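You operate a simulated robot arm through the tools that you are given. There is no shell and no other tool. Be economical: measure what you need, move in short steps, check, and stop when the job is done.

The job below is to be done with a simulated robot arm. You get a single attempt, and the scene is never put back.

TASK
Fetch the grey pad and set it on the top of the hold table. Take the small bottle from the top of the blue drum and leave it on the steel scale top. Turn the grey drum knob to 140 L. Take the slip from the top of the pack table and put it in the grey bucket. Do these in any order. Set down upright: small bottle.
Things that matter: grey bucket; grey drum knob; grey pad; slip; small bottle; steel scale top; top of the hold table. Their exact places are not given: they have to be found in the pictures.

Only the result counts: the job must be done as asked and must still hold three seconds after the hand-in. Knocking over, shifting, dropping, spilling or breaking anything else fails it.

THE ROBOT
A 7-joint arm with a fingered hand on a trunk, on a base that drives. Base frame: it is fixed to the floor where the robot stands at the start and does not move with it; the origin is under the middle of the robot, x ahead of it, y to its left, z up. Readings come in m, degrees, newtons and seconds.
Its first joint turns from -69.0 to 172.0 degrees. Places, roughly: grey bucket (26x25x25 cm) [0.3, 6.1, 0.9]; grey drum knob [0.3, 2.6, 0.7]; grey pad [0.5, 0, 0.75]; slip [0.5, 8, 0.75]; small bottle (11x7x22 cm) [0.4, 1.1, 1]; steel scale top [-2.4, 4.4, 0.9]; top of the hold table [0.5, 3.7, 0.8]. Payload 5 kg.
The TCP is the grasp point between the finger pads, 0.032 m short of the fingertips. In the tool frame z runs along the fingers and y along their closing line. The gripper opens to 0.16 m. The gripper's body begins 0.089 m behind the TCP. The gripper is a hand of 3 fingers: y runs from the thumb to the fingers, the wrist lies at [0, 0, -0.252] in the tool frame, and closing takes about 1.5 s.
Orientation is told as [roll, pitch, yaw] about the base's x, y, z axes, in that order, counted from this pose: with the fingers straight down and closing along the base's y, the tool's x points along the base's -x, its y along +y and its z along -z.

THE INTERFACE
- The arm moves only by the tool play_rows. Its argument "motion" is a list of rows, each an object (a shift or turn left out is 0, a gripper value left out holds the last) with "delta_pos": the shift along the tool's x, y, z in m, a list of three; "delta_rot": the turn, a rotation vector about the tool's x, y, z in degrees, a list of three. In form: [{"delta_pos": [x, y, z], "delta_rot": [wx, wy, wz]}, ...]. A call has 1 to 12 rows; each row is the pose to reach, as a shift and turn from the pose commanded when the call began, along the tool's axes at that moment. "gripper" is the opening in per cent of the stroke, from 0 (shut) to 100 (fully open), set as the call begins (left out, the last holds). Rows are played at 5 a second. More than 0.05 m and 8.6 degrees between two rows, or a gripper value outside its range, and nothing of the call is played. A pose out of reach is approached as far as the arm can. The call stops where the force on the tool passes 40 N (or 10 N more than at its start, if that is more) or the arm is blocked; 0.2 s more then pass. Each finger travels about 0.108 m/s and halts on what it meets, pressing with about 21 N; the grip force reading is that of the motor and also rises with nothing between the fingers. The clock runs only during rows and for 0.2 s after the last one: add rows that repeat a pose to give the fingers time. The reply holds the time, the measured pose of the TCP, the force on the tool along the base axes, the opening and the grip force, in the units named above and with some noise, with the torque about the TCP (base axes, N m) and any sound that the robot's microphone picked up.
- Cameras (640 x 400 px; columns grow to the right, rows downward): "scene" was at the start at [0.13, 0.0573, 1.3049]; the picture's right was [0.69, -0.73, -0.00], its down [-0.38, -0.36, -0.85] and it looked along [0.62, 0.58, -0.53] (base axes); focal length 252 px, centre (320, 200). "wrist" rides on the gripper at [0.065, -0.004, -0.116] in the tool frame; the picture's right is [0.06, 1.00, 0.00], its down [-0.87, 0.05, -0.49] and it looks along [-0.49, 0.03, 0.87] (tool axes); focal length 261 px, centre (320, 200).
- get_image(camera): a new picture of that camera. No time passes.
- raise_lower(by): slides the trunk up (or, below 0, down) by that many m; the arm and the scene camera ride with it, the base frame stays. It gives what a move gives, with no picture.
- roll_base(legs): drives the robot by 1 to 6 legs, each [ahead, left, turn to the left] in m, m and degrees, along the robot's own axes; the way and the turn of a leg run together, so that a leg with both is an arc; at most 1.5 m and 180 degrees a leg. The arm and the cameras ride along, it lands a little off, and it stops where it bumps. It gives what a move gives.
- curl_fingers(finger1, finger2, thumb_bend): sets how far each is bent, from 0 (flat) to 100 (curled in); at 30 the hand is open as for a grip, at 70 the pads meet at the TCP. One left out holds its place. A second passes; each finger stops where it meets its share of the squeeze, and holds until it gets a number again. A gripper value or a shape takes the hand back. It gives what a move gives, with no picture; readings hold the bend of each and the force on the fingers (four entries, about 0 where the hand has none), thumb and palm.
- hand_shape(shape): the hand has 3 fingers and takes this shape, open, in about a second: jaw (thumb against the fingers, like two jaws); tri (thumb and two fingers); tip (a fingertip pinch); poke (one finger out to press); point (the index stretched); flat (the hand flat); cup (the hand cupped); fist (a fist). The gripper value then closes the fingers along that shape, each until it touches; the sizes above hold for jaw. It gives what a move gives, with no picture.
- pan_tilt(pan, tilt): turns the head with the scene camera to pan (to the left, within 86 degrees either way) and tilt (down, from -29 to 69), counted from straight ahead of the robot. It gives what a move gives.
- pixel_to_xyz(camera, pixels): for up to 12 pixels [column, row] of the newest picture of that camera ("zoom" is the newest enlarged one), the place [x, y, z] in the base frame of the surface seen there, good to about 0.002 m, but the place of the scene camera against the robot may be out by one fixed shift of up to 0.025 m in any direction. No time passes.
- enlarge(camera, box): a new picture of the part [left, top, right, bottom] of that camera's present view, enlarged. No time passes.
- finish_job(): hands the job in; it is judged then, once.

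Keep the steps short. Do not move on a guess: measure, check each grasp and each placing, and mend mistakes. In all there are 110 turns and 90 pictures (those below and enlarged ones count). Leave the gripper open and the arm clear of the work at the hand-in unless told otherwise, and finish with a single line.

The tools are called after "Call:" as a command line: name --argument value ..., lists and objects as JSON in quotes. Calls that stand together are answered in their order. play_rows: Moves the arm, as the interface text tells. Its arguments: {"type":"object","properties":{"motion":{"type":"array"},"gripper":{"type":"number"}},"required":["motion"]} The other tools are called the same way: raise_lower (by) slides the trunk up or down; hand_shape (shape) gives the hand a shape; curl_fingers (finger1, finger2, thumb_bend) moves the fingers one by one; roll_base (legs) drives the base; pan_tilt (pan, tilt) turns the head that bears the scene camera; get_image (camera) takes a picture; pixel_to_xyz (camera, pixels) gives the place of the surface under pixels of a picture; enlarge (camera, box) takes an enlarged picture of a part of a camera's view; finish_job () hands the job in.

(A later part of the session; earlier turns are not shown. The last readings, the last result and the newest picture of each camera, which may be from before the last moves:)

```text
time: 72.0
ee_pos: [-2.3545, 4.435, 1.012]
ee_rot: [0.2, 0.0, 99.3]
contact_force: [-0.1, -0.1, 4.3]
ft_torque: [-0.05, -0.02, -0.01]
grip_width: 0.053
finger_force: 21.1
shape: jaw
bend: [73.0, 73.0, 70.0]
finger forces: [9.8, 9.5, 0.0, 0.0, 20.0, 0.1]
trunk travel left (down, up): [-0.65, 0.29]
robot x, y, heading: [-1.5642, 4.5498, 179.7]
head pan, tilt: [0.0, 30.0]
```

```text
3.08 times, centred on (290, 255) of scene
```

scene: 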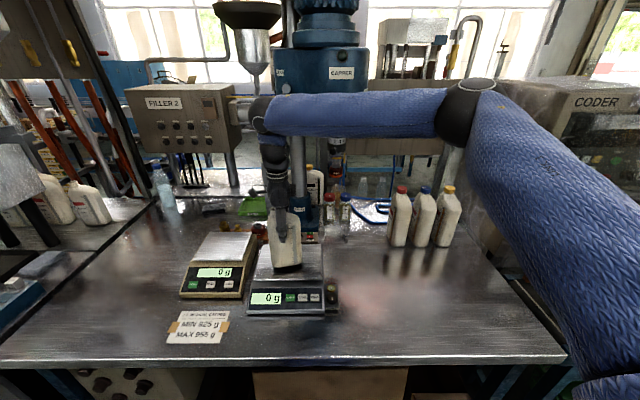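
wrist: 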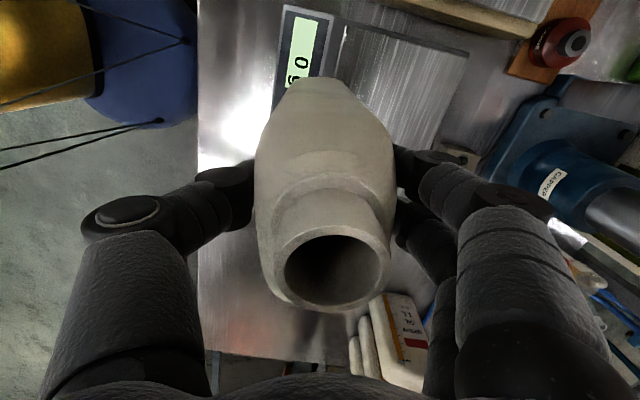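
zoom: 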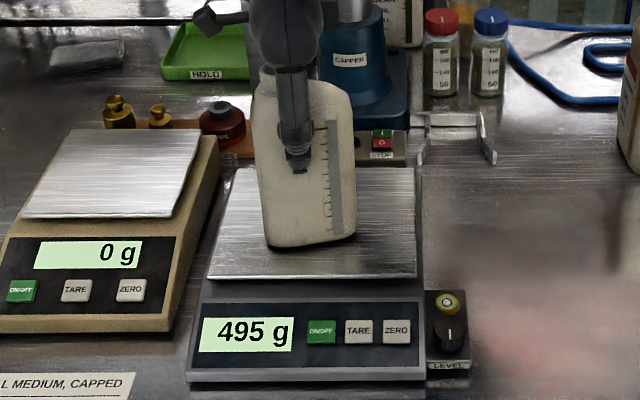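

Contact (4.3 N, the display reads 495 g). I release.

Call:
play_rows --motion '[{}, {}, {}, {}, {}, {}]' --gripper 70

Call:
enlarge --camera "scene" --box '[230, 190, 350, 320]'

```text
time: 73.4
ee_pos: [-2.3556, 4.4356, 1.0119]
ee_rot: [0.2, 0.1, 99.3]
contact_force: [0.2, 0.2, -0.4]
ft_torque: [-0.02, -0.01, 0.01]
grip_width: 0.1116
finger_force: 0.0
shape: jaw
bend: [67.0, 67.0, 64.0]
finger forces: [0.0, 0.0, 0.0, 0.0, 0.0, 0.1]
trunk travel left (down, up): [-0.65, 0.29]
robot x, y, heading: [-1.5622, 4.5502, 179.7]
head pan, tilt: [0.0, 30.0]
```

```text
3.08 times, centred on (290, 255) of scene
```

zoom: 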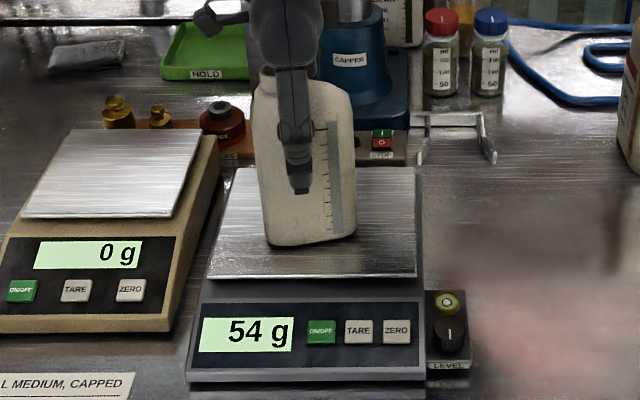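

Standing on the scale with 54 g showing (an empty bottle). I lift the hand straight up.

Call:
play_rows --motion '[{"delta_pos": [0, 0, -0.02]}, {"delta_pos": [0, 0, -0.05]}, {"delta_pos": [0, 0, -0.09]}, {"delta_pos": [0, 0, -0.13]}, {"delta_pos": [0, 0, -0.17]}, {"delta_pos": [0, 0, -0.2]}, {"delta_pos": [0, 0, -0.2]}]' --gripper 100

Call:
get_image --camera "scene"

```text
time: 75.0
ee_pos: [-2.3555, 4.4345, 1.2133]
ee_rot: [0.2, -0.1, 99.2]
contact_force: [-0.1, -0.1, 0.3]
ft_torque: [0.01, -0.02, 0.0]
grip_width: 0.1599
finger_force: 0.0
shape: jaw
bend: [30.0, 30.0, 30.0]
finger forces: [0.1, 0.1, 0.0, 0.0, 0.0, 0.0]
trunk travel left (down, up): [-0.65, 0.29]
robot x, y, heading: [-1.5602, 4.5456, 179.8]
head pan, tilt: [0.0, 30.0]
```

```text
57 pictures are left
```

scene: 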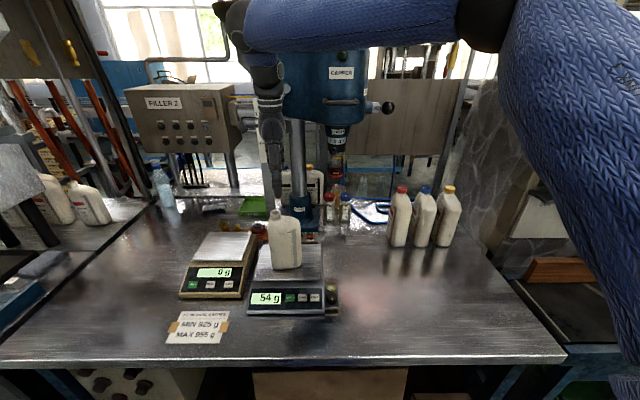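

The bottle is done. I back away, turn round and go to the grey drum.

Call:
roll_base --legs '[[-0.7, 0, 0], [0, 0, 90], [0, 0, 90.5], [0, -1.0, 0], [0, -0.9, 0]]'

Call:
pan_tilt --pan 5 --tilt 30

Call:
get_image --camera "scene"

```text
time: 95.5
ee_pos: [-0.1569, 2.7265, 1.2124]
ee_rot: [0.2, 0.0, -83.6]
contact_force: [0.1, -0.6, 0.7]
ft_torque: [0.03, -0.03, 0.0]
grip_width: 0.1599
finger_force: 0.0
shape: jaw
bend: [30.0, 30.0, 30.0]
finger forces: [0.0, 0.0, 0.0, 0.1, 0.1, 0.1]
trunk travel left (down, up): [-0.65, 0.29]
robot x, y, heading: [-0.9559, 2.6493, -3.3]
head pan, tilt: [0.0, 30.0]
```

```text
time: 96.1
ee_pos: [-0.1593, 2.7268, 1.2121]
ee_rot: [0.1, 0.1, -83.6]
contact_force: [0.1, -0.2, 0.8]
ft_torque: [-0.01, 0.04, 0.02]
grip_width: 0.1601
finger_force: 0.1
shape: jaw
bend: [30.0, 30.0, 30.0]
finger forces: [0.0, 0.0, 0.0, 0.0, 0.0, 0.1]
trunk travel left (down, up): [-0.65, 0.29]
robot x, y, heading: [-0.9534, 2.6507, -3.2]
head pan, tilt: [5.0, 30.0]
```

```text
56 pictures are left
```

scene: 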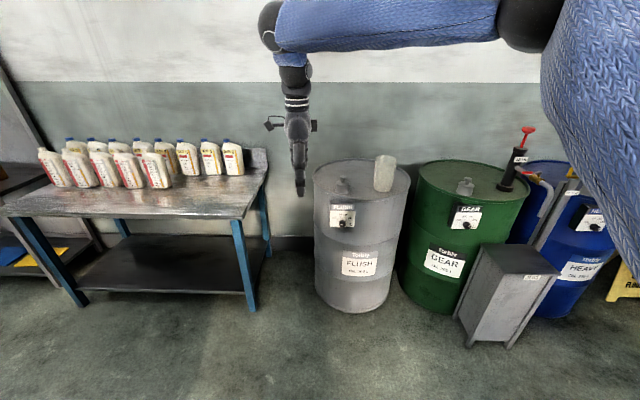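

Call:
enlarge --camera "scene" --box '[316, 192, 370, 242]'

Call:
pixel_to_xyz --camera "scene" --pixels '[[343, 222], [332, 215], [353, 215], [342, 232], [365, 175], [200, 200], [250, 200], [10, 210], [343, 165]]'

```text
8.00 times, centred on (343, 217) of scene
```

zoom: 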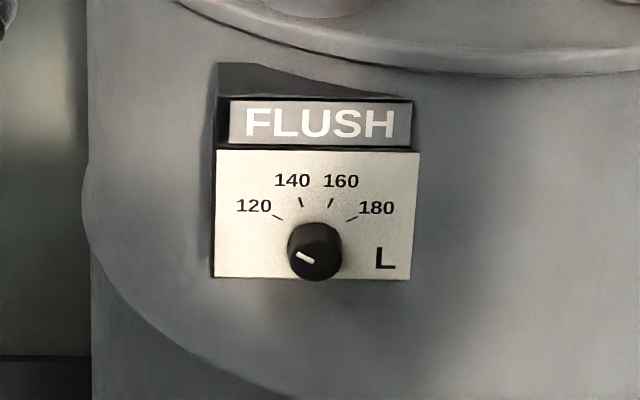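

```text
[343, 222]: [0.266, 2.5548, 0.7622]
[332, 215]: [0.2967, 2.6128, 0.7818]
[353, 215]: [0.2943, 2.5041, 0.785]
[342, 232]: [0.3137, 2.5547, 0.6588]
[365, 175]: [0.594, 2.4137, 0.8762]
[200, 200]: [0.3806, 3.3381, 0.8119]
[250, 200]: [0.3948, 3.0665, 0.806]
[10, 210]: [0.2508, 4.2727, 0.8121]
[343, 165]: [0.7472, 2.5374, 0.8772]
```

The grey (FLUSH) drum's knob is at about (0.26, 2.555, 0.76), pointing at 120 (≈60° left of up). 140 is at ≈20° left, so it needs about 40° clockwise. I fix yaw and then pitch the hand to horizontal, pointing +x.

Call:
play_rows --motion '[{"delta_rot": [0, 0, 3.2]}, {"delta_rot": [0, 0, 6.4]}, {"delta_rot": [0, 0, 6.4]}]'

Call:
play_rows --motion '[{"delta_rot": [-8.2, 0, 0]}, {"delta_rot": [-16.4, 0, 0]}, {"delta_rot": [-24.6, 0, 0]}, {"delta_rot": [-32.8, 0, 0]}, {"delta_rot": [-41, 0, 0]}, {"delta_rot": [-49.2, 0, 0]}, {"delta_rot": [-57.4, 0, 0]}, {"delta_rot": [-65.6, 0, 0]}, {"delta_rot": [-73.8, 0, 0]}, {"delta_rot": [-82, 0, 0]}, {"delta_rot": [-90, 0, 0]}, {"delta_rot": [-90, 0, 0]}]'

```text
time: 96.9
ee_pos: [-0.1573, 2.7278, 1.212]
ee_rot: [0.2, 0.0, -90.0]
contact_force: [0.9, 0.4, -0.7]
ft_torque: [0.01, 0.02, 0.01]
grip_width: 0.16
finger_force: 0.1
shape: jaw
bend: [30.0, 30.0, 30.0]
finger forces: [0.0, 0.0, 0.0, 0.0, 0.0, 0.0]
trunk travel left (down, up): [-0.65, 0.29]
robot x, y, heading: [-0.9535, 2.6509, -3.5]
head pan, tilt: [5.0, 30.0]
```

```text
time: 99.7
ee_pos: [-0.1545, 2.7253, 1.3054]
ee_rot: [97.7, -0.6, -90.1]
contact_force: [-0.6, 0.1, 0.0]
ft_torque: [-0.03, 0.03, -0.11]
grip_width: 0.16
finger_force: 0.0
shape: jaw
bend: [30.0, 30.0, 30.0]
finger forces: [0.1, 0.1, 0.1, 0.0, 0.1, 0.1]
out of reach, approached as far as the arm can: row 4, 5, 6, 7, 8, 9, 10
trunk travel left (down, up): [-0.65, 0.29]
robot x, y, heading: [-0.9566, 2.6529, -3.4]
head pan, tilt: [5.0, 30.0]
stopped in row 12: the arm was blocked; the commanded pose is now the measured one
```

Call:
raise_lower --by -0.45

Call:
play_rows --motion '[{"delta_pos": [0, -0.03, 0], "delta_rot": [4, 0, 0]}, {"delta_pos": [0, -0.07, 0], "delta_rot": [7.7, 0, 0]}, {"delta_pos": [0, -0.1, 0], "delta_rot": [7.7, 0, 0]}, {"delta_pos": [0, -0.1, 0], "delta_rot": [7.7, 0, 0]}]'

Call:
get_image --camera "scene"

Call:
get_image --camera "wrist"

```text
refused: -0.45 is not a number from -0.4 to 0.4
```

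```text
time: 100.7
ee_pos: [-0.1405, 2.7202, 1.2043]
ee_rot: [89.8, -0.4, -90.2]
contact_force: [0.1, -0.7, 0.3]
ft_torque: [0.02, 0.01, 0.02]
grip_width: 0.16
finger_force: 0.0
shape: jaw
bend: [30.0, 30.0, 30.0]
finger forces: [0.0, 0.0, 0.0, 0.0, 0.0, 0.0]
trunk travel left (down, up): [-0.65, 0.29]
robot x, y, heading: [-0.9534, 2.6466, -3.2]
head pan, tilt: [5.0, 30.0]
```

```text
54 pictures are left
```

scene: 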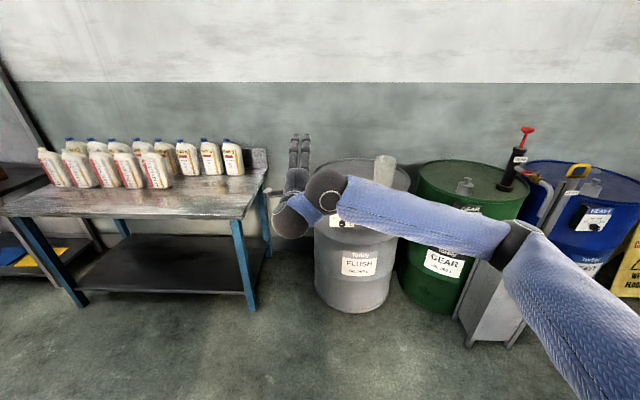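

```text
53 pictures are left
```

wrist: 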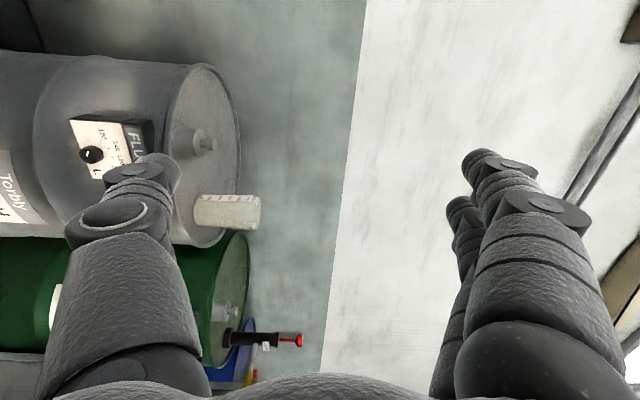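

Call:
raise_lower --by -0.4

Call:
get_image --camera "wrist"

```text
time: 104.6
ee_pos: [-0.1408, 2.719, 0.8041]
ee_rot: [89.8, -0.5, -90.2]
contact_force: [-0.6, -0.4, -0.2]
ft_torque: [0.0, -0.02, -0.03]
grip_width: 0.1599
finger_force: 0.0
shape: jaw
bend: [30.0, 30.0, 30.0]
finger forces: [0.1, 0.1, 0.1, 0.0, 0.0, 0.1]
trunk travel left (down, up): [-0.25, 0.69]
robot x, y, heading: [-0.953, 2.6495, -3.0]
head pan, tilt: [5.0, 30.0]
```

```text
52 pictures are left
```

wrist: 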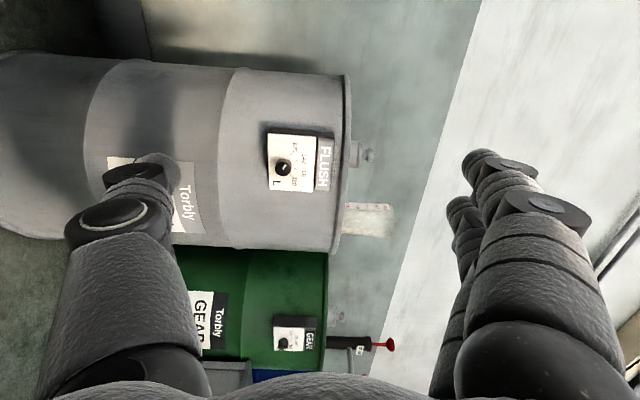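

Call:
enlarge --camera "wrist" --box '[256, 124, 340, 196]'

Call:
pixel_to_xyz --camera "wrist" --pixels '[[283, 169], [281, 168], [286, 170], [272, 140], [310, 140], [305, 185], [272, 185], [296, 165], [345, 220]]'

```text
5.56 times, centred on (298, 160) of wrist
```

zoom: 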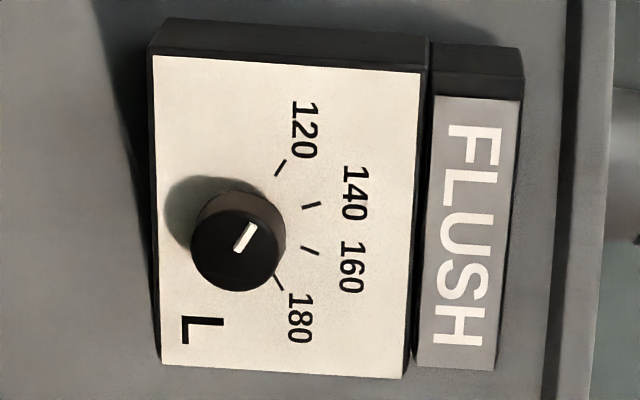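

```text
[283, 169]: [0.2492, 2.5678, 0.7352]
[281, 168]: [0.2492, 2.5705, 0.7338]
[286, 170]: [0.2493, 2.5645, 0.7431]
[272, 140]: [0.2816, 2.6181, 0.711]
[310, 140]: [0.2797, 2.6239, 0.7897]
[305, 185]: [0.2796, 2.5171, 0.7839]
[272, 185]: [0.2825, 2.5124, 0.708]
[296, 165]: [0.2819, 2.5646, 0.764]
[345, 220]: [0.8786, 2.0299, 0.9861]
```

Knob front centre is (0.249, 2.567, 0.736), plate at x 0.2815, diameter ≈3.3 cm, pointing at 120. I drive closer, leaving the tips short of it.

Call:
roll_base --legs '[[0.29, -0.13, 0]]'

Call:
get_image --camera "wrist"

```text
time: 106.7
ee_pos: [0.1448, 2.5718, 0.8041]
ee_rot: [89.8, -0.4, -90.2]
contact_force: [-0.7, -0.3, 0.0]
ft_torque: [0.0, 0.02, 0.0]
grip_width: 0.1599
finger_force: 0.0
shape: jaw
bend: [30.0, 30.0, 30.0]
finger forces: [0.0, 0.0, 0.0, 0.0, 0.0, 0.0]
trunk travel left (down, up): [-0.25, 0.69]
robot x, y, heading: [-0.6702, 2.5035, -3.4]
head pan, tilt: [5.0, 30.0]
```

```text
50 pictures are left
```

wrist: 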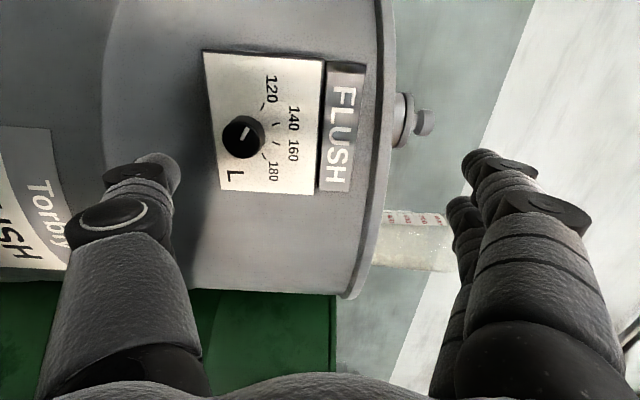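

Call:
play_rows --motion '[{"delta_pos": [-0.002, -0.034, 0]}, {"delta_pos": [-0.005, -0.068, 0]}, {"delta_pos": [-0.005, -0.068, 0]}, {"delta_pos": [-0.005, -0.068, 0]}]'

Call:
get_image --camera "wrist"

```text
time: 107.7
ee_pos: [0.145, 2.5664, 0.7359]
ee_rot: [89.8, -0.5, -90.2]
contact_force: [0.6, -0.2, 0.0]
ft_torque: [-0.01, 0.01, -0.02]
grip_width: 0.16
finger_force: 0.1
shape: jaw
bend: [30.0, 30.0, 30.0]
finger forces: [0.0, 0.1, 0.0, 0.0, 0.0, 0.1]
trunk travel left (down, up): [-0.25, 0.69]
robot x, y, heading: [-0.6712, 2.5049, -3.4]
head pan, tilt: [5.0, 30.0]
```

```text
49 pictures are left
```

wrist: 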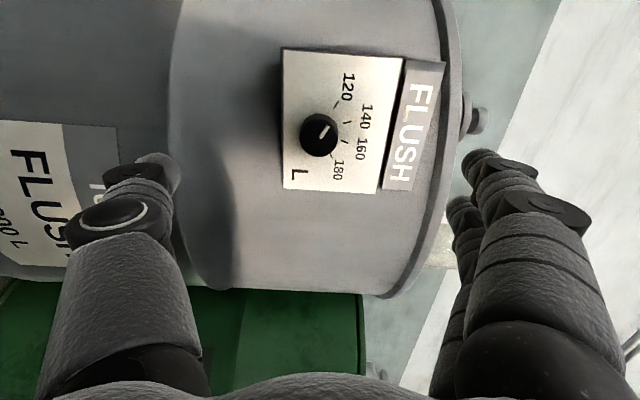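

Call:
pixel_to_xyz --camera "wrist" --pixels '[[317, 139], [309, 139], [326, 139], [317, 131], [317, 148], [370, 120]]'

Call:
play_rows --motion '[{"delta_pos": [0, 0, 0.03]}, {"delta_pos": [0, 0, 0.06]}, {"delta_pos": [0, 0, 0.08]}, {"delta_pos": [0, 0, 0.093]}, {"delta_pos": [0, 0, 0.093]}]'

Call:
get_image --camera "wrist"

```text
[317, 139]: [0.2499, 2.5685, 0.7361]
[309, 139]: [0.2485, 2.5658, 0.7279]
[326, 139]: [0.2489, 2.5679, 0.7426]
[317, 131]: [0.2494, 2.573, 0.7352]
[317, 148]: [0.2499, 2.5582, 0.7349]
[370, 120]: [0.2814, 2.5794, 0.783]
```

```text
time: 108.9
ee_pos: [0.2372, 2.5655, 0.7346]
ee_rot: [89.8, -0.4, -90.3]
contact_force: [0.6, -1.1, -0.3]
ft_torque: [-0.02, 0.01, -0.02]
grip_width: 0.1602
finger_force: 0.1
shape: jaw
bend: [30.0, 30.0, 30.0]
finger forces: [0.0, 0.0, 0.0, 0.0, 0.0, 0.0]
trunk travel left (down, up): [-0.25, 0.69]
robot x, y, heading: [-0.6697, 2.504, -3.5]
head pan, tilt: [5.0, 30.0]
```

```text
48 pictures are left
```

wrist: 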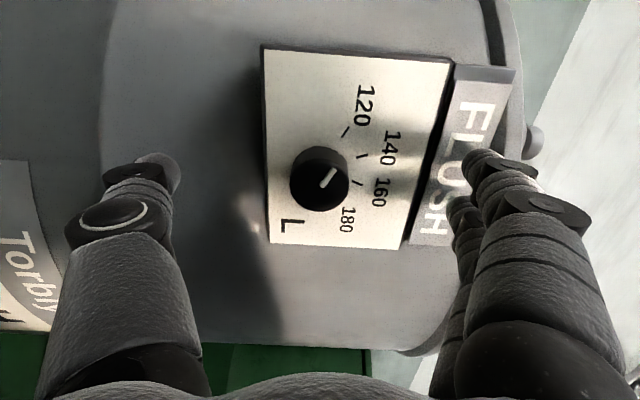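

Aligned; closing on the knob.

Call:
play_rows --motion '[{}, {}, {}, {}, {}, {}, {}, {}, {}]' --gripper 0

Call:
get_image --camera "wrist"

```text
time: 110.9
ee_pos: [0.2363, 2.5658, 0.735]
ee_rot: [89.8, -0.4, -90.3]
contact_force: [3.3, 0.7, -2.0]
ft_torque: [0.0, -0.01, -0.02]
grip_width: 0.0251
finger_force: 20.8
shape: jaw
bend: [72.0, 72.0, 70.0]
finger forces: [8.6, 9.1, 0.0, 0.0, 18.8, 0.0]
trunk travel left (down, up): [-0.25, 0.69]
robot x, y, heading: [-0.6741, 2.5012, -3.6]
head pan, tilt: [5.0, 30.0]
```

```text
47 pictures are left
```

wrist: 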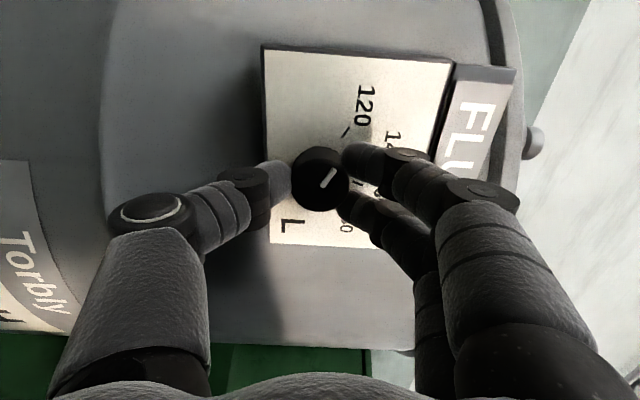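

Good three-point grip. Turning +40° about the tool axis (clockwise from the front).

Call:
play_rows --motion '[{"delta_rot": [0, 0, 5]}, {"delta_rot": [0, 0, 10]}, {"delta_rot": [0, 0, 15]}, {"delta_rot": [0, 0, 20]}, {"delta_rot": [0, 0, 25]}, {"delta_rot": [0, 0, 30]}, {"delta_rot": [0, 0, 35]}, {"delta_rot": [0, 0, 40]}, {"delta_rot": [0, 0, 40]}, {"delta_rot": [0, 0, 40]}]'

Call:
enlarge --camera "wrist" --box '[240, 90, 440, 260]'

```text
time: 113.1
ee_pos: [0.2368, 2.5669, 0.7358]
ee_rot: [89.8, 39.6, -90.4]
contact_force: [1.8, -2.6, -2.2]
ft_torque: [-0.02, 0.03, -0.04]
grip_width: 0.0255
finger_force: 20.8
shape: jaw
bend: [72.0, 72.0, 70.0]
finger forces: [9.1, 10.9, 0.1, 0.0, 19.4, 0.0]
trunk travel left (down, up): [-0.25, 0.69]
robot x, y, heading: [-0.6734, 2.5011, -3.0]
head pan, tilt: [5.0, 30.0]
```

```text
2.35 times, centred on (340, 175) of wrist
```

zoom: 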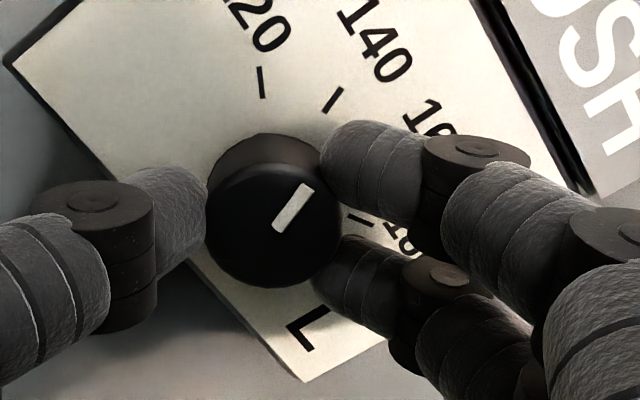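

The pointer is parallel to the 140 tick. I release, back out and check from the front.

Call:
play_rows --motion '[{}, {}, {}, {}, {}, {}, {}, {}]' --gripper 100

Call:
play_rows --motion '[{"delta_pos": [0, 0, -0.03]}, {"delta_pos": [0, 0, -0.07]}, {"delta_pos": [0, 0, -0.1]}, {"delta_pos": [0, 0, -0.1], "delta_rot": [0, 0, -8]}, {"delta_pos": [0, 0, -0.1], "delta_rot": [0, 0, -16]}, {"delta_pos": [0, 0, -0.1], "delta_rot": [0, 0, -24]}, {"delta_pos": [0, 0, -0.1], "delta_rot": [0, 0, -32]}, {"delta_pos": [0, 0, -0.1], "delta_rot": [0, 0, -40]}, {"delta_pos": [0, 0, -0.1], "delta_rot": [0, 0, -40]}]'

Call:
enlarge --camera "wrist" --box '[270, 30, 470, 210]'

```text
time: 114.9
ee_pos: [0.2369, 2.5659, 0.7361]
ee_rot: [89.8, 39.6, -90.5]
contact_force: [0.1, -0.1, -1.1]
ft_torque: [-0.03, 0.0, 0.02]
grip_width: 0.1601
finger_force: 0.1
shape: jaw
bend: [30.0, 30.0, 30.0]
finger forces: [0.1, 0.0, 0.0, 0.0, 0.0, 0.1]
trunk travel left (down, up): [-0.25, 0.69]
robot x, y, heading: [-0.6694, 2.503, -3.4]
head pan, tilt: [5.0, 30.0]
```

```text
time: 116.9
ee_pos: [0.1374, 2.5664, 0.7351]
ee_rot: [89.8, -0.5, -90.2]
contact_force: [-0.4, -0.5, -0.5]
ft_torque: [0.01, 0.01, -0.02]
grip_width: 0.1596
finger_force: 0.0
shape: jaw
bend: [30.0, 30.0, 30.0]
finger forces: [0.0, 0.0, 0.0, 0.1, 0.1, 0.1]
trunk travel left (down, up): [-0.25, 0.69]
robot x, y, heading: [-0.6704, 2.5029, -3.3]
head pan, tilt: [5.0, 30.0]
```

```text
2.22 times, centred on (370, 120) of wrist
```

zoom: 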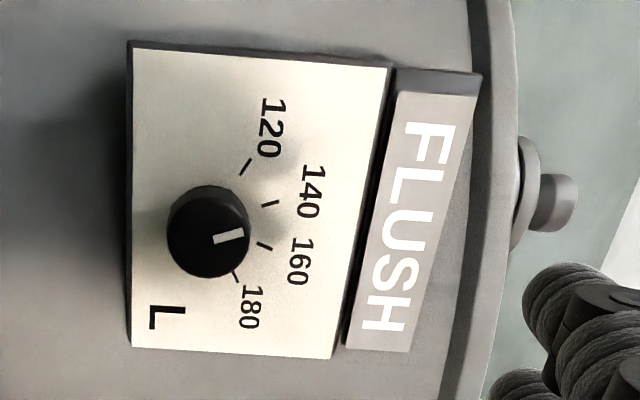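

The pointer is at 140. Next is the slip. I back off, raise the trunk and turn the hand down again.

Call:
roll_base --legs '[[-0.35, 0, 0], [0, 0, 3.3]]'

Call:
raise_lower --by 0.4

Call:
play_rows --motion '[{"delta_rot": [8.2, 0, 0]}, {"delta_rot": [16.4, 0, 0]}, {"delta_rot": [24.6, 0, 0]}, {"delta_rot": [32.8, 0, 0]}, {"delta_rot": [41, 0, 0]}, {"delta_rot": [49.2, 0, 0]}, {"delta_rot": [57.4, 0, 0]}, {"delta_rot": [65.6, 0, 0]}, {"delta_rot": [73.8, 0, 0]}, {"delta_rot": [82, 0, 0]}, {"delta_rot": [89.8, 0, 0]}, {"delta_rot": [89.8, 0, 0]}]'

Call:
roll_base --legs '[[0, 1.5, 0], [0, 1.5, 0]]'

Call:
pan_tilt --pan 40 --tilt 25

Call:
get_image --camera "scene"

```text
time: 119.6
ee_pos: [-0.2167, 2.6363, 0.7344]
ee_rot: [89.9, -0.4, -86.8]
contact_force: [0.5, -0.4, -0.7]
ft_torque: [-0.04, 0.02, -0.01]
grip_width: 0.1601
finger_force: 0.1
shape: jaw
bend: [30.0, 30.0, 30.0]
finger forces: [0.0, 0.0, 0.0, 0.1, 0.1, 0.0]
trunk travel left (down, up): [-0.25, 0.69]
robot x, y, heading: [-1.0217, 2.5242, -0.2]
head pan, tilt: [5.0, 30.0]
```

```text
time: 123.4
ee_pos: [-0.2179, 2.6359, 1.1362]
ee_rot: [89.8, -0.3, -86.8]
contact_force: [-0.6, 0.6, 0.1]
ft_torque: [0.01, 0.03, -0.05]
grip_width: 0.1599
finger_force: 0.1
shape: jaw
bend: [30.0, 30.0, 30.0]
finger forces: [0.1, 0.1, 0.0, 0.1, 0.0, 0.0]
trunk travel left (down, up): [-0.65, 0.29]
robot x, y, heading: [-1.0186, 2.5233, -0.0]
head pan, tilt: [5.0, 30.0]
```

```text
time: 126.0
ee_pos: [-0.0373, 2.7277, 0.9948]
ee_rot: [0.7, -0.3, -86.7]
contact_force: [0.5, -0.3, 0.2]
ft_torque: [0.02, -0.01, 0.01]
grip_width: 0.1599
finger_force: 0.1
shape: jaw
bend: [30.0, 30.0, 30.0]
finger forces: [0.0, 0.0, 0.0, 0.0, 0.0, 0.0]
out of reach, approached as far as the arm can: row 6, 7, 8, 9, 10, 11, 12
trunk travel left (down, up): [-0.65, 0.29]
robot x, y, heading: [-1.0175, 2.5215, -0.0]
head pan, tilt: [5.0, 30.0]
```

```text
time: 140.6
ee_pos: [0.0066, 5.7186, 0.9949]
ee_rot: [0.8, -0.4, -88.3]
contact_force: [-0.3, 0.1, -0.3]
ft_torque: [0.0, 0.03, 0.02]
grip_width: 0.1601
finger_force: 0.0
shape: jaw
bend: [30.0, 30.0, 30.0]
finger forces: [0.0, 0.1, 0.0, 0.0, 0.1, 0.0]
trunk travel left (down, up): [-0.65, 0.29]
robot x, y, heading: [-0.9791, 5.5375, -1.4]
head pan, tilt: [5.0, 30.0]
```

```text
time: 141.6
ee_pos: [0.0057, 5.7191, 0.9953]
ee_rot: [0.8, -0.4, -88.1]
contact_force: [-0.3, 0.4, -0.4]
ft_torque: [-0.02, -0.03, -0.02]
grip_width: 0.1597
finger_force: 0.2
shape: jaw
bend: [30.0, 30.0, 30.0]
finger forces: [0.0, 0.1, 0.1, 0.0, 0.1, 0.0]
trunk travel left (down, up): [-0.65, 0.29]
robot x, y, heading: [-0.9815, 5.5396, -1.4]
head pan, tilt: [40.0, 25.0]
```

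```text
44 pictures are left
```

scene: 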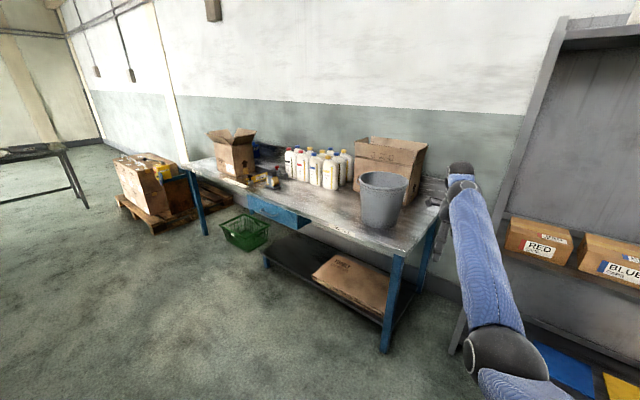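

Call:
enlarge --camera "scene" --box '[180, 120, 440, 260]'

Call:
pixel_to_xyz --camera "scene" --pixels '[[362, 185], [407, 188], [384, 175], [380, 226], [400, 252], [195, 168], [300, 205], [270, 183], [380, 345], [240, 225], [150, 200], [460, 345]]'

```text
2.46 times, centred on (310, 190) of scene
```

zoom: 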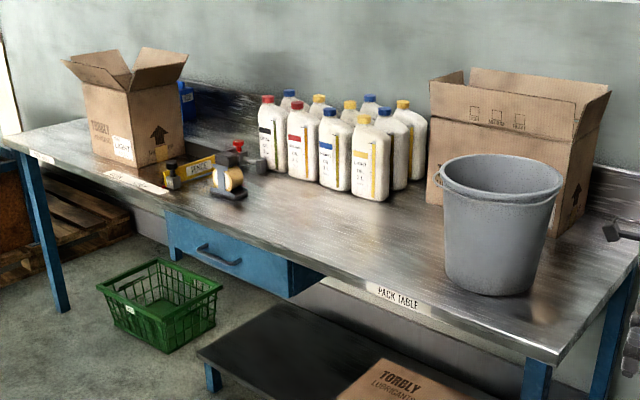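

```text
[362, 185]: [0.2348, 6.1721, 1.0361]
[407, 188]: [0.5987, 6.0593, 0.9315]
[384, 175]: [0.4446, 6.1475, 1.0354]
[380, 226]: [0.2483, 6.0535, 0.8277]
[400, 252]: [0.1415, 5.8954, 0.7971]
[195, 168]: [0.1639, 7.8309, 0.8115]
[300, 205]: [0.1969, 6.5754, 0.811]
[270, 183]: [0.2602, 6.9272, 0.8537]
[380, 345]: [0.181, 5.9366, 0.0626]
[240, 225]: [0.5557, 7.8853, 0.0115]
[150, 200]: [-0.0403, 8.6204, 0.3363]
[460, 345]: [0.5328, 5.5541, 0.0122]
```

Call:
roll_base --legs '[[-0.15, 0, 1.4], [0, 1.5, 0]]'

Call:
pan_tilt --pan 15 --tilt 30

Call:
get_image --camera "scene"

```text
time: 149.9
ee_pos: [-0.1497, 7.2294, 0.9945]
ee_rot: [0.7, -0.4, -86.8]
contact_force: [-0.5, -0.8, -0.2]
ft_torque: [-0.04, -0.01, 0.01]
grip_width: 0.16
finger_force: 0.0
shape: jaw
bend: [30.0, 30.0, 30.0]
finger forces: [0.0, 0.0, 0.0, 0.0, 0.0, 0.0]
trunk travel left (down, up): [-0.65, 0.29]
robot x, y, heading: [-1.1307, 7.025, -0.1]
head pan, tilt: [40.0, 25.0]
```

```text
time: 150.8
ee_pos: [-0.1497, 7.2311, 0.9943]
ee_rot: [0.8, -0.5, -86.8]
contact_force: [0.0, 0.3, 0.0]
ft_torque: [-0.05, 0.01, 0.0]
grip_width: 0.1599
finger_force: 0.1
shape: jaw
bend: [30.0, 30.0, 30.0]
finger forces: [0.1, 0.0, 0.1, 0.0, 0.0, 0.0]
trunk travel left (down, up): [-0.65, 0.29]
robot x, y, heading: [-1.1321, 7.0253, -0.2]
head pan, tilt: [15.0, 30.0]
```

```text
42 pictures are left
```

scene: 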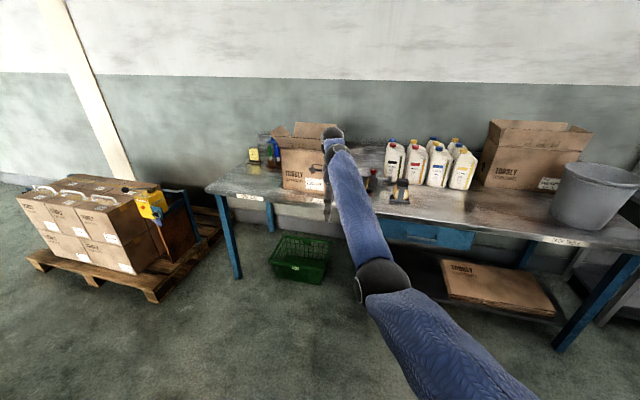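

Call:
enlarge --camera "scene" --box '[200, 115, 420, 240]'

Call:
get_image --camera "wrist"

```text
2.91 times, centred on (310, 178) of scene
```

zoom: 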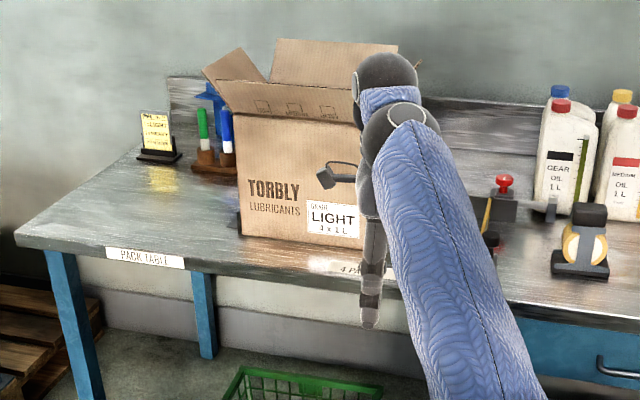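

```text
40 pictures are left
```

wrist: 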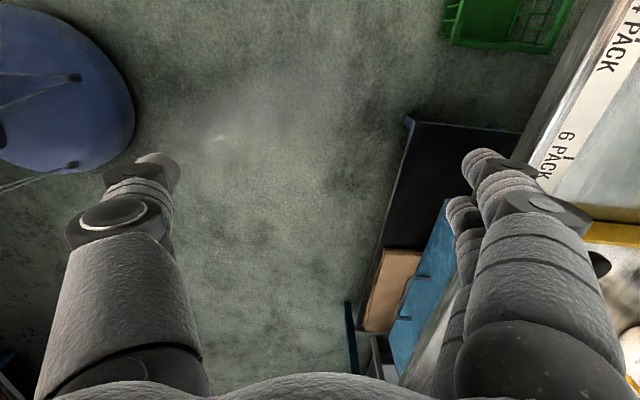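

The paper standing in the small black holder at the left end, at (253,160), looks like the slip. Zooming in there.

Call:
enlarge --camera "scene" --box '[236, 140, 286, 175]'

Call:
pixel_to_xyz --camera "scene" --pixels '[[253, 155], [249, 164], [258, 164], [250, 154], [257, 154], [253, 169], [245, 175], [270, 160], [273, 170], [215, 190], [285, 185], [300, 130]]'

```text
11.43 times, centred on (261, 158) of scene
```

zoom: 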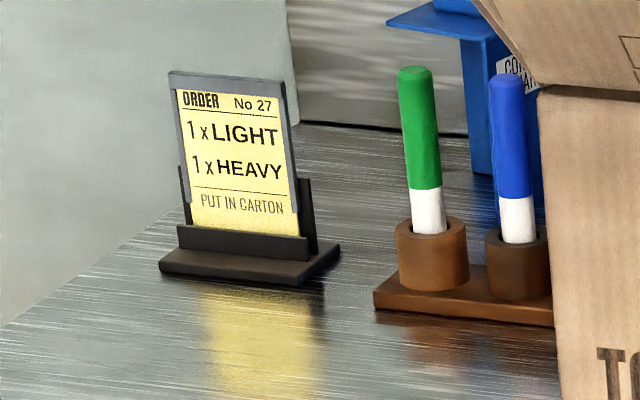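

```text
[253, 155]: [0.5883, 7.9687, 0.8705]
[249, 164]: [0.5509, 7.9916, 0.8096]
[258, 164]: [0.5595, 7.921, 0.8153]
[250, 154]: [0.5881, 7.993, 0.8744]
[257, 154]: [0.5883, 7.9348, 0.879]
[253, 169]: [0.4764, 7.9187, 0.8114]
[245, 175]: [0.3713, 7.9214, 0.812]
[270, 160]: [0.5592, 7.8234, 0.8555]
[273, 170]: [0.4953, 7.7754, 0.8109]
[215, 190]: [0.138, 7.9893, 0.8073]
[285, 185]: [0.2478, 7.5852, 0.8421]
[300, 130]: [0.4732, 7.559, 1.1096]
```

Call:
pixel_to_xyz --camera "scene" --pixels '[[152, 300], [40, 265], [225, 240], [272, 268], [320, 284], [300, 245], [237, 277], [132, 272], [150, 210], [165, 200]]'

```text
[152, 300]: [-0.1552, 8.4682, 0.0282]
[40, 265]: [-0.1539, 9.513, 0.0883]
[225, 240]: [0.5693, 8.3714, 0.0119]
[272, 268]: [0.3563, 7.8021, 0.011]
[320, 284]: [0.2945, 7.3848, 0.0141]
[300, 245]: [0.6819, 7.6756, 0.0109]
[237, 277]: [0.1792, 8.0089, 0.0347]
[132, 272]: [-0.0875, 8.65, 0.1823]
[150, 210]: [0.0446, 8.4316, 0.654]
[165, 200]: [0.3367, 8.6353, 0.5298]
```

Drawing the arm in and up before driving nearer.

Call:
play_rows --motion '[{"delta_pos": [-0.02, -0.03, -0.02], "delta_rot": [0, 0, 1]}, {"delta_pos": [-0.04, -0.06, -0.05], "delta_rot": [0, 0, 3.2]}, {"delta_pos": [-0.06, -0.09, -0.08], "delta_rot": [0, 0, 3.2]}, {"delta_pos": [-0.08, -0.12, -0.11], "delta_rot": [0, 0, 3.2]}, {"delta_pos": [-0.1, -0.15, -0.14], "delta_rot": [0, 0, 3.2]}, {"delta_pos": [-0.1, -0.18, -0.16], "delta_rot": [0, 0, 3.2]}, {"delta_pos": [-0.1, -0.2, -0.18], "delta_rot": [0, 0, 3.2]}, {"delta_pos": [-0.1, -0.2, -0.18], "delta_rot": [0, 0, 3.2]}]'

Call:
roll_base --legs '[[0, 0.95, 0]]'

```text
time: 152.6
ee_pos: [-0.1295, 7.2281, 1.047]
ee_rot: [0.8, -0.4, -90.1]
contact_force: [-0.5, 0.0, -0.7]
ft_torque: [0.01, 0.02, 0.02]
grip_width: 0.1601
finger_force: 0.1
shape: jaw
bend: [30.0, 30.0, 30.0]
finger forces: [0.1, 0.0, 0.0, 0.0, 0.0, 0.0]
out of reach, approached as far as the arm can: row 1, 2, 3, 4, 5, 6, 7, 8
trunk travel left (down, up): [-0.65, 0.29]
robot x, y, heading: [-1.1297, 7.0236, -0.1]
head pan, tilt: [15.0, 30.0]
```

```text
time: 157.5
ee_pos: [-0.1234, 8.1633, 1.0481]
ee_rot: [0.8, -0.3, -90.6]
contact_force: [0.2, 0.4, 0.4]
ft_torque: [-0.01, -0.01, 0.01]
grip_width: 0.1599
finger_force: 0.2
shape: jaw
bend: [30.0, 30.0, 30.0]
finger forces: [0.0, 0.0, 0.1, 0.1, 0.1, 0.0]
trunk travel left (down, up): [-0.65, 0.29]
robot x, y, heading: [-1.13, 7.9704, -0.4]
head pan, tilt: [15.0, 30.0]
```

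Call:
play_rows --motion '[{"delta_pos": [0, -0.03, 0]}, {"delta_pos": [0, -0.06, 0]}, {"delta_pos": [0, -0.1, 0]}, {"delta_pos": [0, -0.14, 0]}, {"delta_pos": [0, -0.18, 0]}, {"delta_pos": [0, -0.2, 0]}, {"delta_pos": [0, -0.2, 0]}]'

Call:
get_image --camera "scene"

```text
time: 159.1
ee_pos: [-0.1555, 8.1944, 0.9959]
ee_rot: [0.8, -0.3, -90.6]
contact_force: [-0.1, -0.2, 0.8]
ft_torque: [-0.03, -0.02, 0.01]
grip_width: 0.1601
finger_force: 0.1
shape: jaw
bend: [30.0, 30.0, 30.0]
finger forces: [0.1, 0.1, 0.0, 0.0, 0.0, 0.0]
out of reach, approached as far as the arm can: row 1, 2, 3, 4, 5, 6, 7
trunk travel left (down, up): [-0.65, 0.29]
robot x, y, heading: [-1.1283, 7.9677, -0.7]
head pan, tilt: [15.0, 30.0]
```

```text
38 pictures are left
```

scene: 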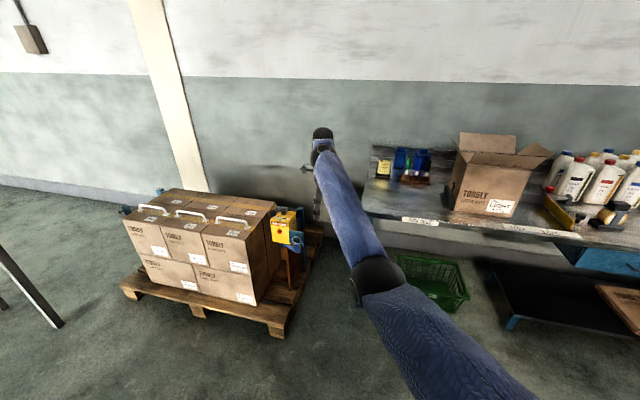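

The arm is stuck in an outstretched elbow posture. I pitch the hand back to horizontal, where it moved freely before, then come down again differently.

Call:
play_rows --motion '[{"delta_rot": [-8.2, 0, 0]}, {"delta_rot": [-16.4, 0, 0]}, {"delta_rot": [-24.6, 0, 0]}, {"delta_rot": [-32.8, 0, 0]}, {"delta_rot": [-41, 0, 0]}, {"delta_rot": [-49.2, 0, 0]}, {"delta_rot": [-57.4, 0, 0]}, {"delta_rot": [-65.6, 0, 0]}, {"delta_rot": [-73.8, 0, 0]}, {"delta_rot": [-82, 0, 0]}, {"delta_rot": [-89, 0, 0]}, {"delta_rot": [-89, 0, 0]}]'

```text
time: 161.7
ee_pos: [-0.1525, 8.1925, 0.9913]
ee_rot: [89.9, -0.3, -90.5]
contact_force: [-0.3, 0.6, 0.4]
ft_torque: [0.03, 0.01, 0.01]
grip_width: 0.1599
finger_force: 0.0
shape: jaw
bend: [30.0, 30.0, 30.0]
finger forces: [0.0, 0.0, 0.1, 0.0, 0.0, 0.1]
trunk travel left (down, up): [-0.65, 0.29]
robot x, y, heading: [-1.1274, 7.971, -0.3]
head pan, tilt: [15.0, 30.0]
```

Call:
play_rows --motion '[{"delta_pos": [-0.03, 0.02, -0.02]}, {"delta_pos": [-0.06, 0.04, -0.04]}, {"delta_pos": [-0.09, 0.06, -0.06]}, {"delta_pos": [-0.12, 0.08, -0.08]}, {"delta_pos": [-0.15, 0.1, -0.1]}, {"delta_pos": [-0.18, 0.12, -0.12]}, {"delta_pos": [-0.21, 0.14, -0.14]}, {"delta_pos": [-0.24, 0.16, -0.16]}, {"delta_pos": [-0.27, 0.18, -0.18]}, {"delta_pos": [-0.3, 0.2, -0.2]}, {"delta_pos": [-0.3, 0.2, -0.2]}]'

Call:
get_image --camera "scene"

```text
time: 164.1
ee_pos: [-0.3528, 7.8861, 1.1845]
ee_rot: [89.8, -2.8, -91.6]
contact_force: [0.2, 0.2, 0.5]
ft_torque: [0.01, -0.02, -0.03]
grip_width: 0.1602
finger_force: 0.1
shape: jaw
bend: [30.0, 30.0, 30.0]
finger forces: [0.0, 0.0, 0.0, 0.0, 0.1, 0.0]
trunk travel left (down, up): [-0.65, 0.29]
robot x, y, heading: [-1.1246, 7.9697, -0.3]
head pan, tilt: [15.0, 30.0]
```

```text
37 pictures are left
```

scene: 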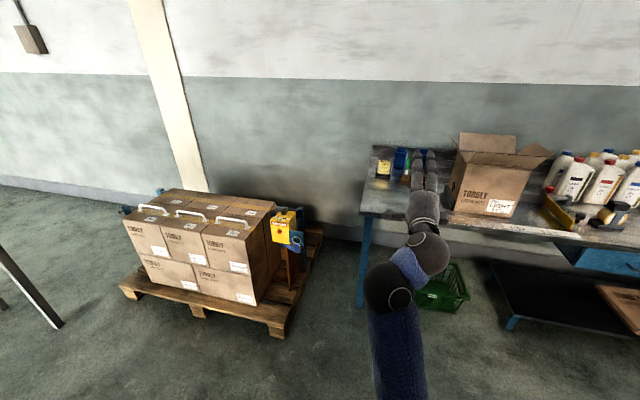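

Call:
play_rows --motion '[{"delta_rot": [8.2, 0, 0]}, {"delta_rot": [16.4, 0, 0]}, {"delta_rot": [24.6, 0, 0]}, {"delta_rot": [32.8, 0, 0]}, {"delta_rot": [41, 0, 0]}, {"delta_rot": [49.2, 0, 0]}, {"delta_rot": [57.4, 0, 0]}, {"delta_rot": [65.6, 0, 0]}, {"delta_rot": [73.8, 0, 0]}, {"delta_rot": [82, 0, 0]}, {"delta_rot": [89.8, 0, 0]}, {"delta_rot": [89.8, 0, 0]}]'

Call:
get_image --camera "scene"

```text
time: 164.6
ee_pos: [-0.3406, 7.8224, 1.1658]
ee_rot: [81.3, -9.8, -95.9]
contact_force: [-0.1, -0.1, -0.6]
ft_torque: [0.02, 0.02, -0.03]
grip_width: 0.1601
finger_force: 0.1
shape: jaw
bend: [30.0, 30.0, 30.0]
finger forces: [0.1, 0.0, 0.0, 0.1, 0.0, 0.0]
out of reach, approached as far as the arm can: row 2
trunk travel left (down, up): [-0.65, 0.29]
robot x, y, heading: [-1.1237, 7.9712, -0.4]
head pan, tilt: [15.0, 30.0]
stopped in row 2: the arm was blocked; the commanded pose is now the measured one
```

```text
36 pictures are left
```

scene: 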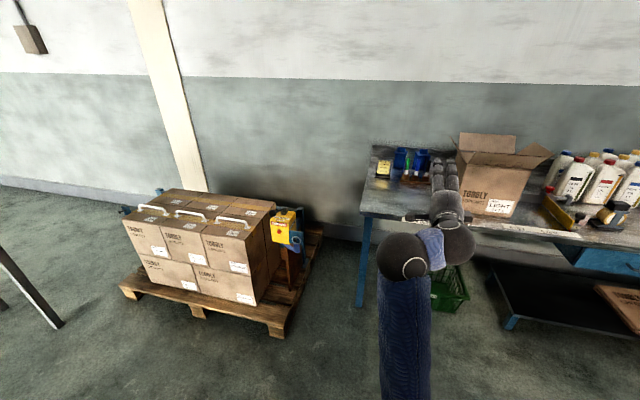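

Trying a different wrist path: roll the horizontal hand back toward the starting family (closing along y), then pitch down.

Call:
play_rows --motion '[{"delta_rot": [0, 0, -8.2], "delta_pos": [0.02, 0, 0]}, {"delta_rot": [0, 0, -16.4], "delta_pos": [0.04, 0, 0]}, {"delta_rot": [0, 0, -24.6], "delta_pos": [0.06, 0, 0]}, {"delta_rot": [0, 0, -32.8], "delta_pos": [0.08, 0, 0]}, {"delta_rot": [0, 0, -41], "delta_pos": [0.1, 0, 0]}, {"delta_rot": [0, 0, -49.2], "delta_pos": [0.12, 0, 0]}, {"delta_rot": [0, 0, -57.4], "delta_pos": [0.14, 0, 0]}, {"delta_rot": [0, 0, -65.6], "delta_pos": [0.16, 0, 0]}, {"delta_rot": [0, 0, -73.8], "delta_pos": [0.18, 0, 0]}, {"delta_rot": [0, 0, -82], "delta_pos": [0.2, 0, 0]}, {"delta_rot": [0, 0, -90], "delta_pos": [0.2, 0, 0]}, {"delta_rot": [0, 0, -90], "delta_pos": [0.2, 0, 0]}]'

Call:
get_image --camera "scene"

```text
time: 165.6
ee_pos: [-0.3175, 7.8303, 1.1946]
ee_rot: [85.7, -48.9, -99.0]
contact_force: [0.5, 0.1, 0.7]
ft_torque: [0.0, -0.02, 0.03]
grip_width: 0.1602
finger_force: 0.2
shape: jaw
bend: [30.0, 30.0, 30.0]
finger forces: [0.0, 0.1, 0.0, 0.0, 0.0, 0.1]
trunk travel left (down, up): [-0.65, 0.29]
robot x, y, heading: [-1.1256, 7.9693, -0.5]
head pan, tilt: [15.0, 30.0]
stopped in row 5: the arm was blocked; the commanded pose is now the measured one
```

```text
35 pictures are left
```

scene: 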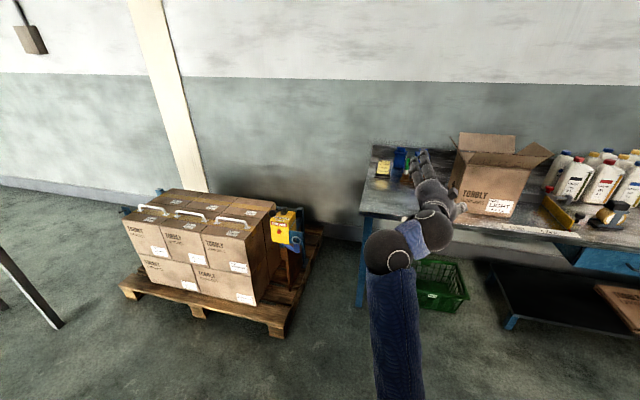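

Call:
play_rows --motion '[{"delta_pos": [0.015, 0.036, -0.02]}, {"delta_pos": [0.03, 0.073, -0.04]}, {"delta_pos": [0.045, 0.11, -0.06]}, {"delta_pos": [0.06, 0.146, -0.08]}, {"delta_pos": [0.075, 0.183, -0.1]}, {"delta_pos": [0.09, 0.219, -0.12]}, {"delta_pos": [0.105, 0.255, -0.14]}, {"delta_pos": [0.12, 0.292, -0.16]}, {"delta_pos": [0.12, 0.292, -0.16]}]'

Call:
play_rows --motion '[{"delta_rot": [0, 0, -8.2]}, {"delta_rot": [0, 0, -16.4]}, {"delta_rot": [0, 0, -24.6]}, {"delta_rot": [0, 0, -32.8]}, {"delta_rot": [0, 0, -41]}, {"delta_rot": [0, 0, -41]}]'

```text
time: 166.2
ee_pos: [-0.3226, 7.8257, 1.2122]
ee_rot: [91.3, -57.6, -108.7]
contact_force: [-0.7, 0.0, 0.5]
ft_torque: [0.03, 0.02, -0.03]
grip_width: 0.1601
finger_force: 0.1
shape: jaw
bend: [30.0, 30.0, 30.0]
finger forces: [0.0, 0.0, 0.0, 0.0, 0.0, 0.1]
trunk travel left (down, up): [-0.65, 0.29]
robot x, y, heading: [-1.1286, 7.9725, -0.6]
head pan, tilt: [15.0, 30.0]
stopped in row 2: the arm was blocked; the commanded pose is now the measured one
```

```text
time: 167.8
ee_pos: [-0.318, 7.7875, 1.2206]
ee_rot: [-105.1, -76.5, 84.6]
contact_force: [-0.4, 1.2, 0.3]
ft_torque: [0.01, -0.02, 0.01]
grip_width: 0.1599
finger_force: 0.1
shape: jaw
bend: [30.0, 30.0, 30.0]
finger forces: [0.1, 0.1, 0.0, 0.1, 0.0, 0.0]
trunk travel left (down, up): [-0.65, 0.29]
robot x, y, heading: [-1.1266, 7.971, -0.5]
head pan, tilt: [15.0, 30.0]
stopped in row 6: the arm was blocked; the commanded pose is now the measured one
```

Now the closing line is along y with the hand horizontal. I pitch down about the tool's y.

Call:
play_rows --motion '[{"delta_rot": [0, 8.2, 0]}, {"delta_rot": [0, 16.4, 0]}, {"delta_rot": [0, 24.6, 0]}, {"delta_rot": [0, 32.8, 0]}, {"delta_rot": [0, 41, 0]}, {"delta_rot": [0, 49.2, 0]}, {"delta_rot": [0, 57.4, 0]}, {"delta_rot": [0, 65.6, 0]}, {"delta_rot": [0, 73.8, 0]}, {"delta_rot": [0, 82, 0]}, {"delta_rot": [0, 90, 0]}, {"delta_rot": [0, 90, 0]}]'

Call:
get_image --camera "scene"

```text
time: 170.6
ee_pos: [-0.1732, 7.5844, 1.1174]
ee_rot: [-46.2, -9.2, -31.4]
contact_force: [-0.6, 0.8, 0.1]
ft_torque: [-0.04, -0.05, 0.04]
grip_width: 0.1601
finger_force: 0.0
shape: jaw
bend: [30.0, 30.0, 30.0]
finger forces: [0.1, 0.1, 0.0, 0.0, 0.0, 0.1]
out of reach, approached as far as the arm can: row 1, 2, 3, 4, 5, 6, 7, 8, 9, 10, 11, 12
trunk travel left (down, up): [-0.65, 0.29]
robot x, y, heading: [-1.1264, 7.972, -0.5]
head pan, tilt: [15.0, 30.0]
stopped in row 12: the arm was blocked; the commanded pose is now the measured one
```

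```text
34 pictures are left
```

scene: 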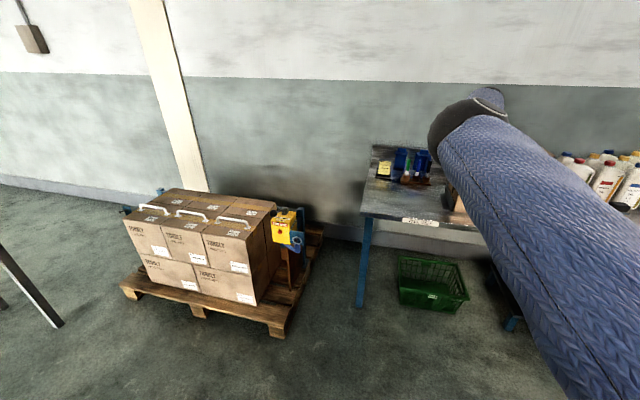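

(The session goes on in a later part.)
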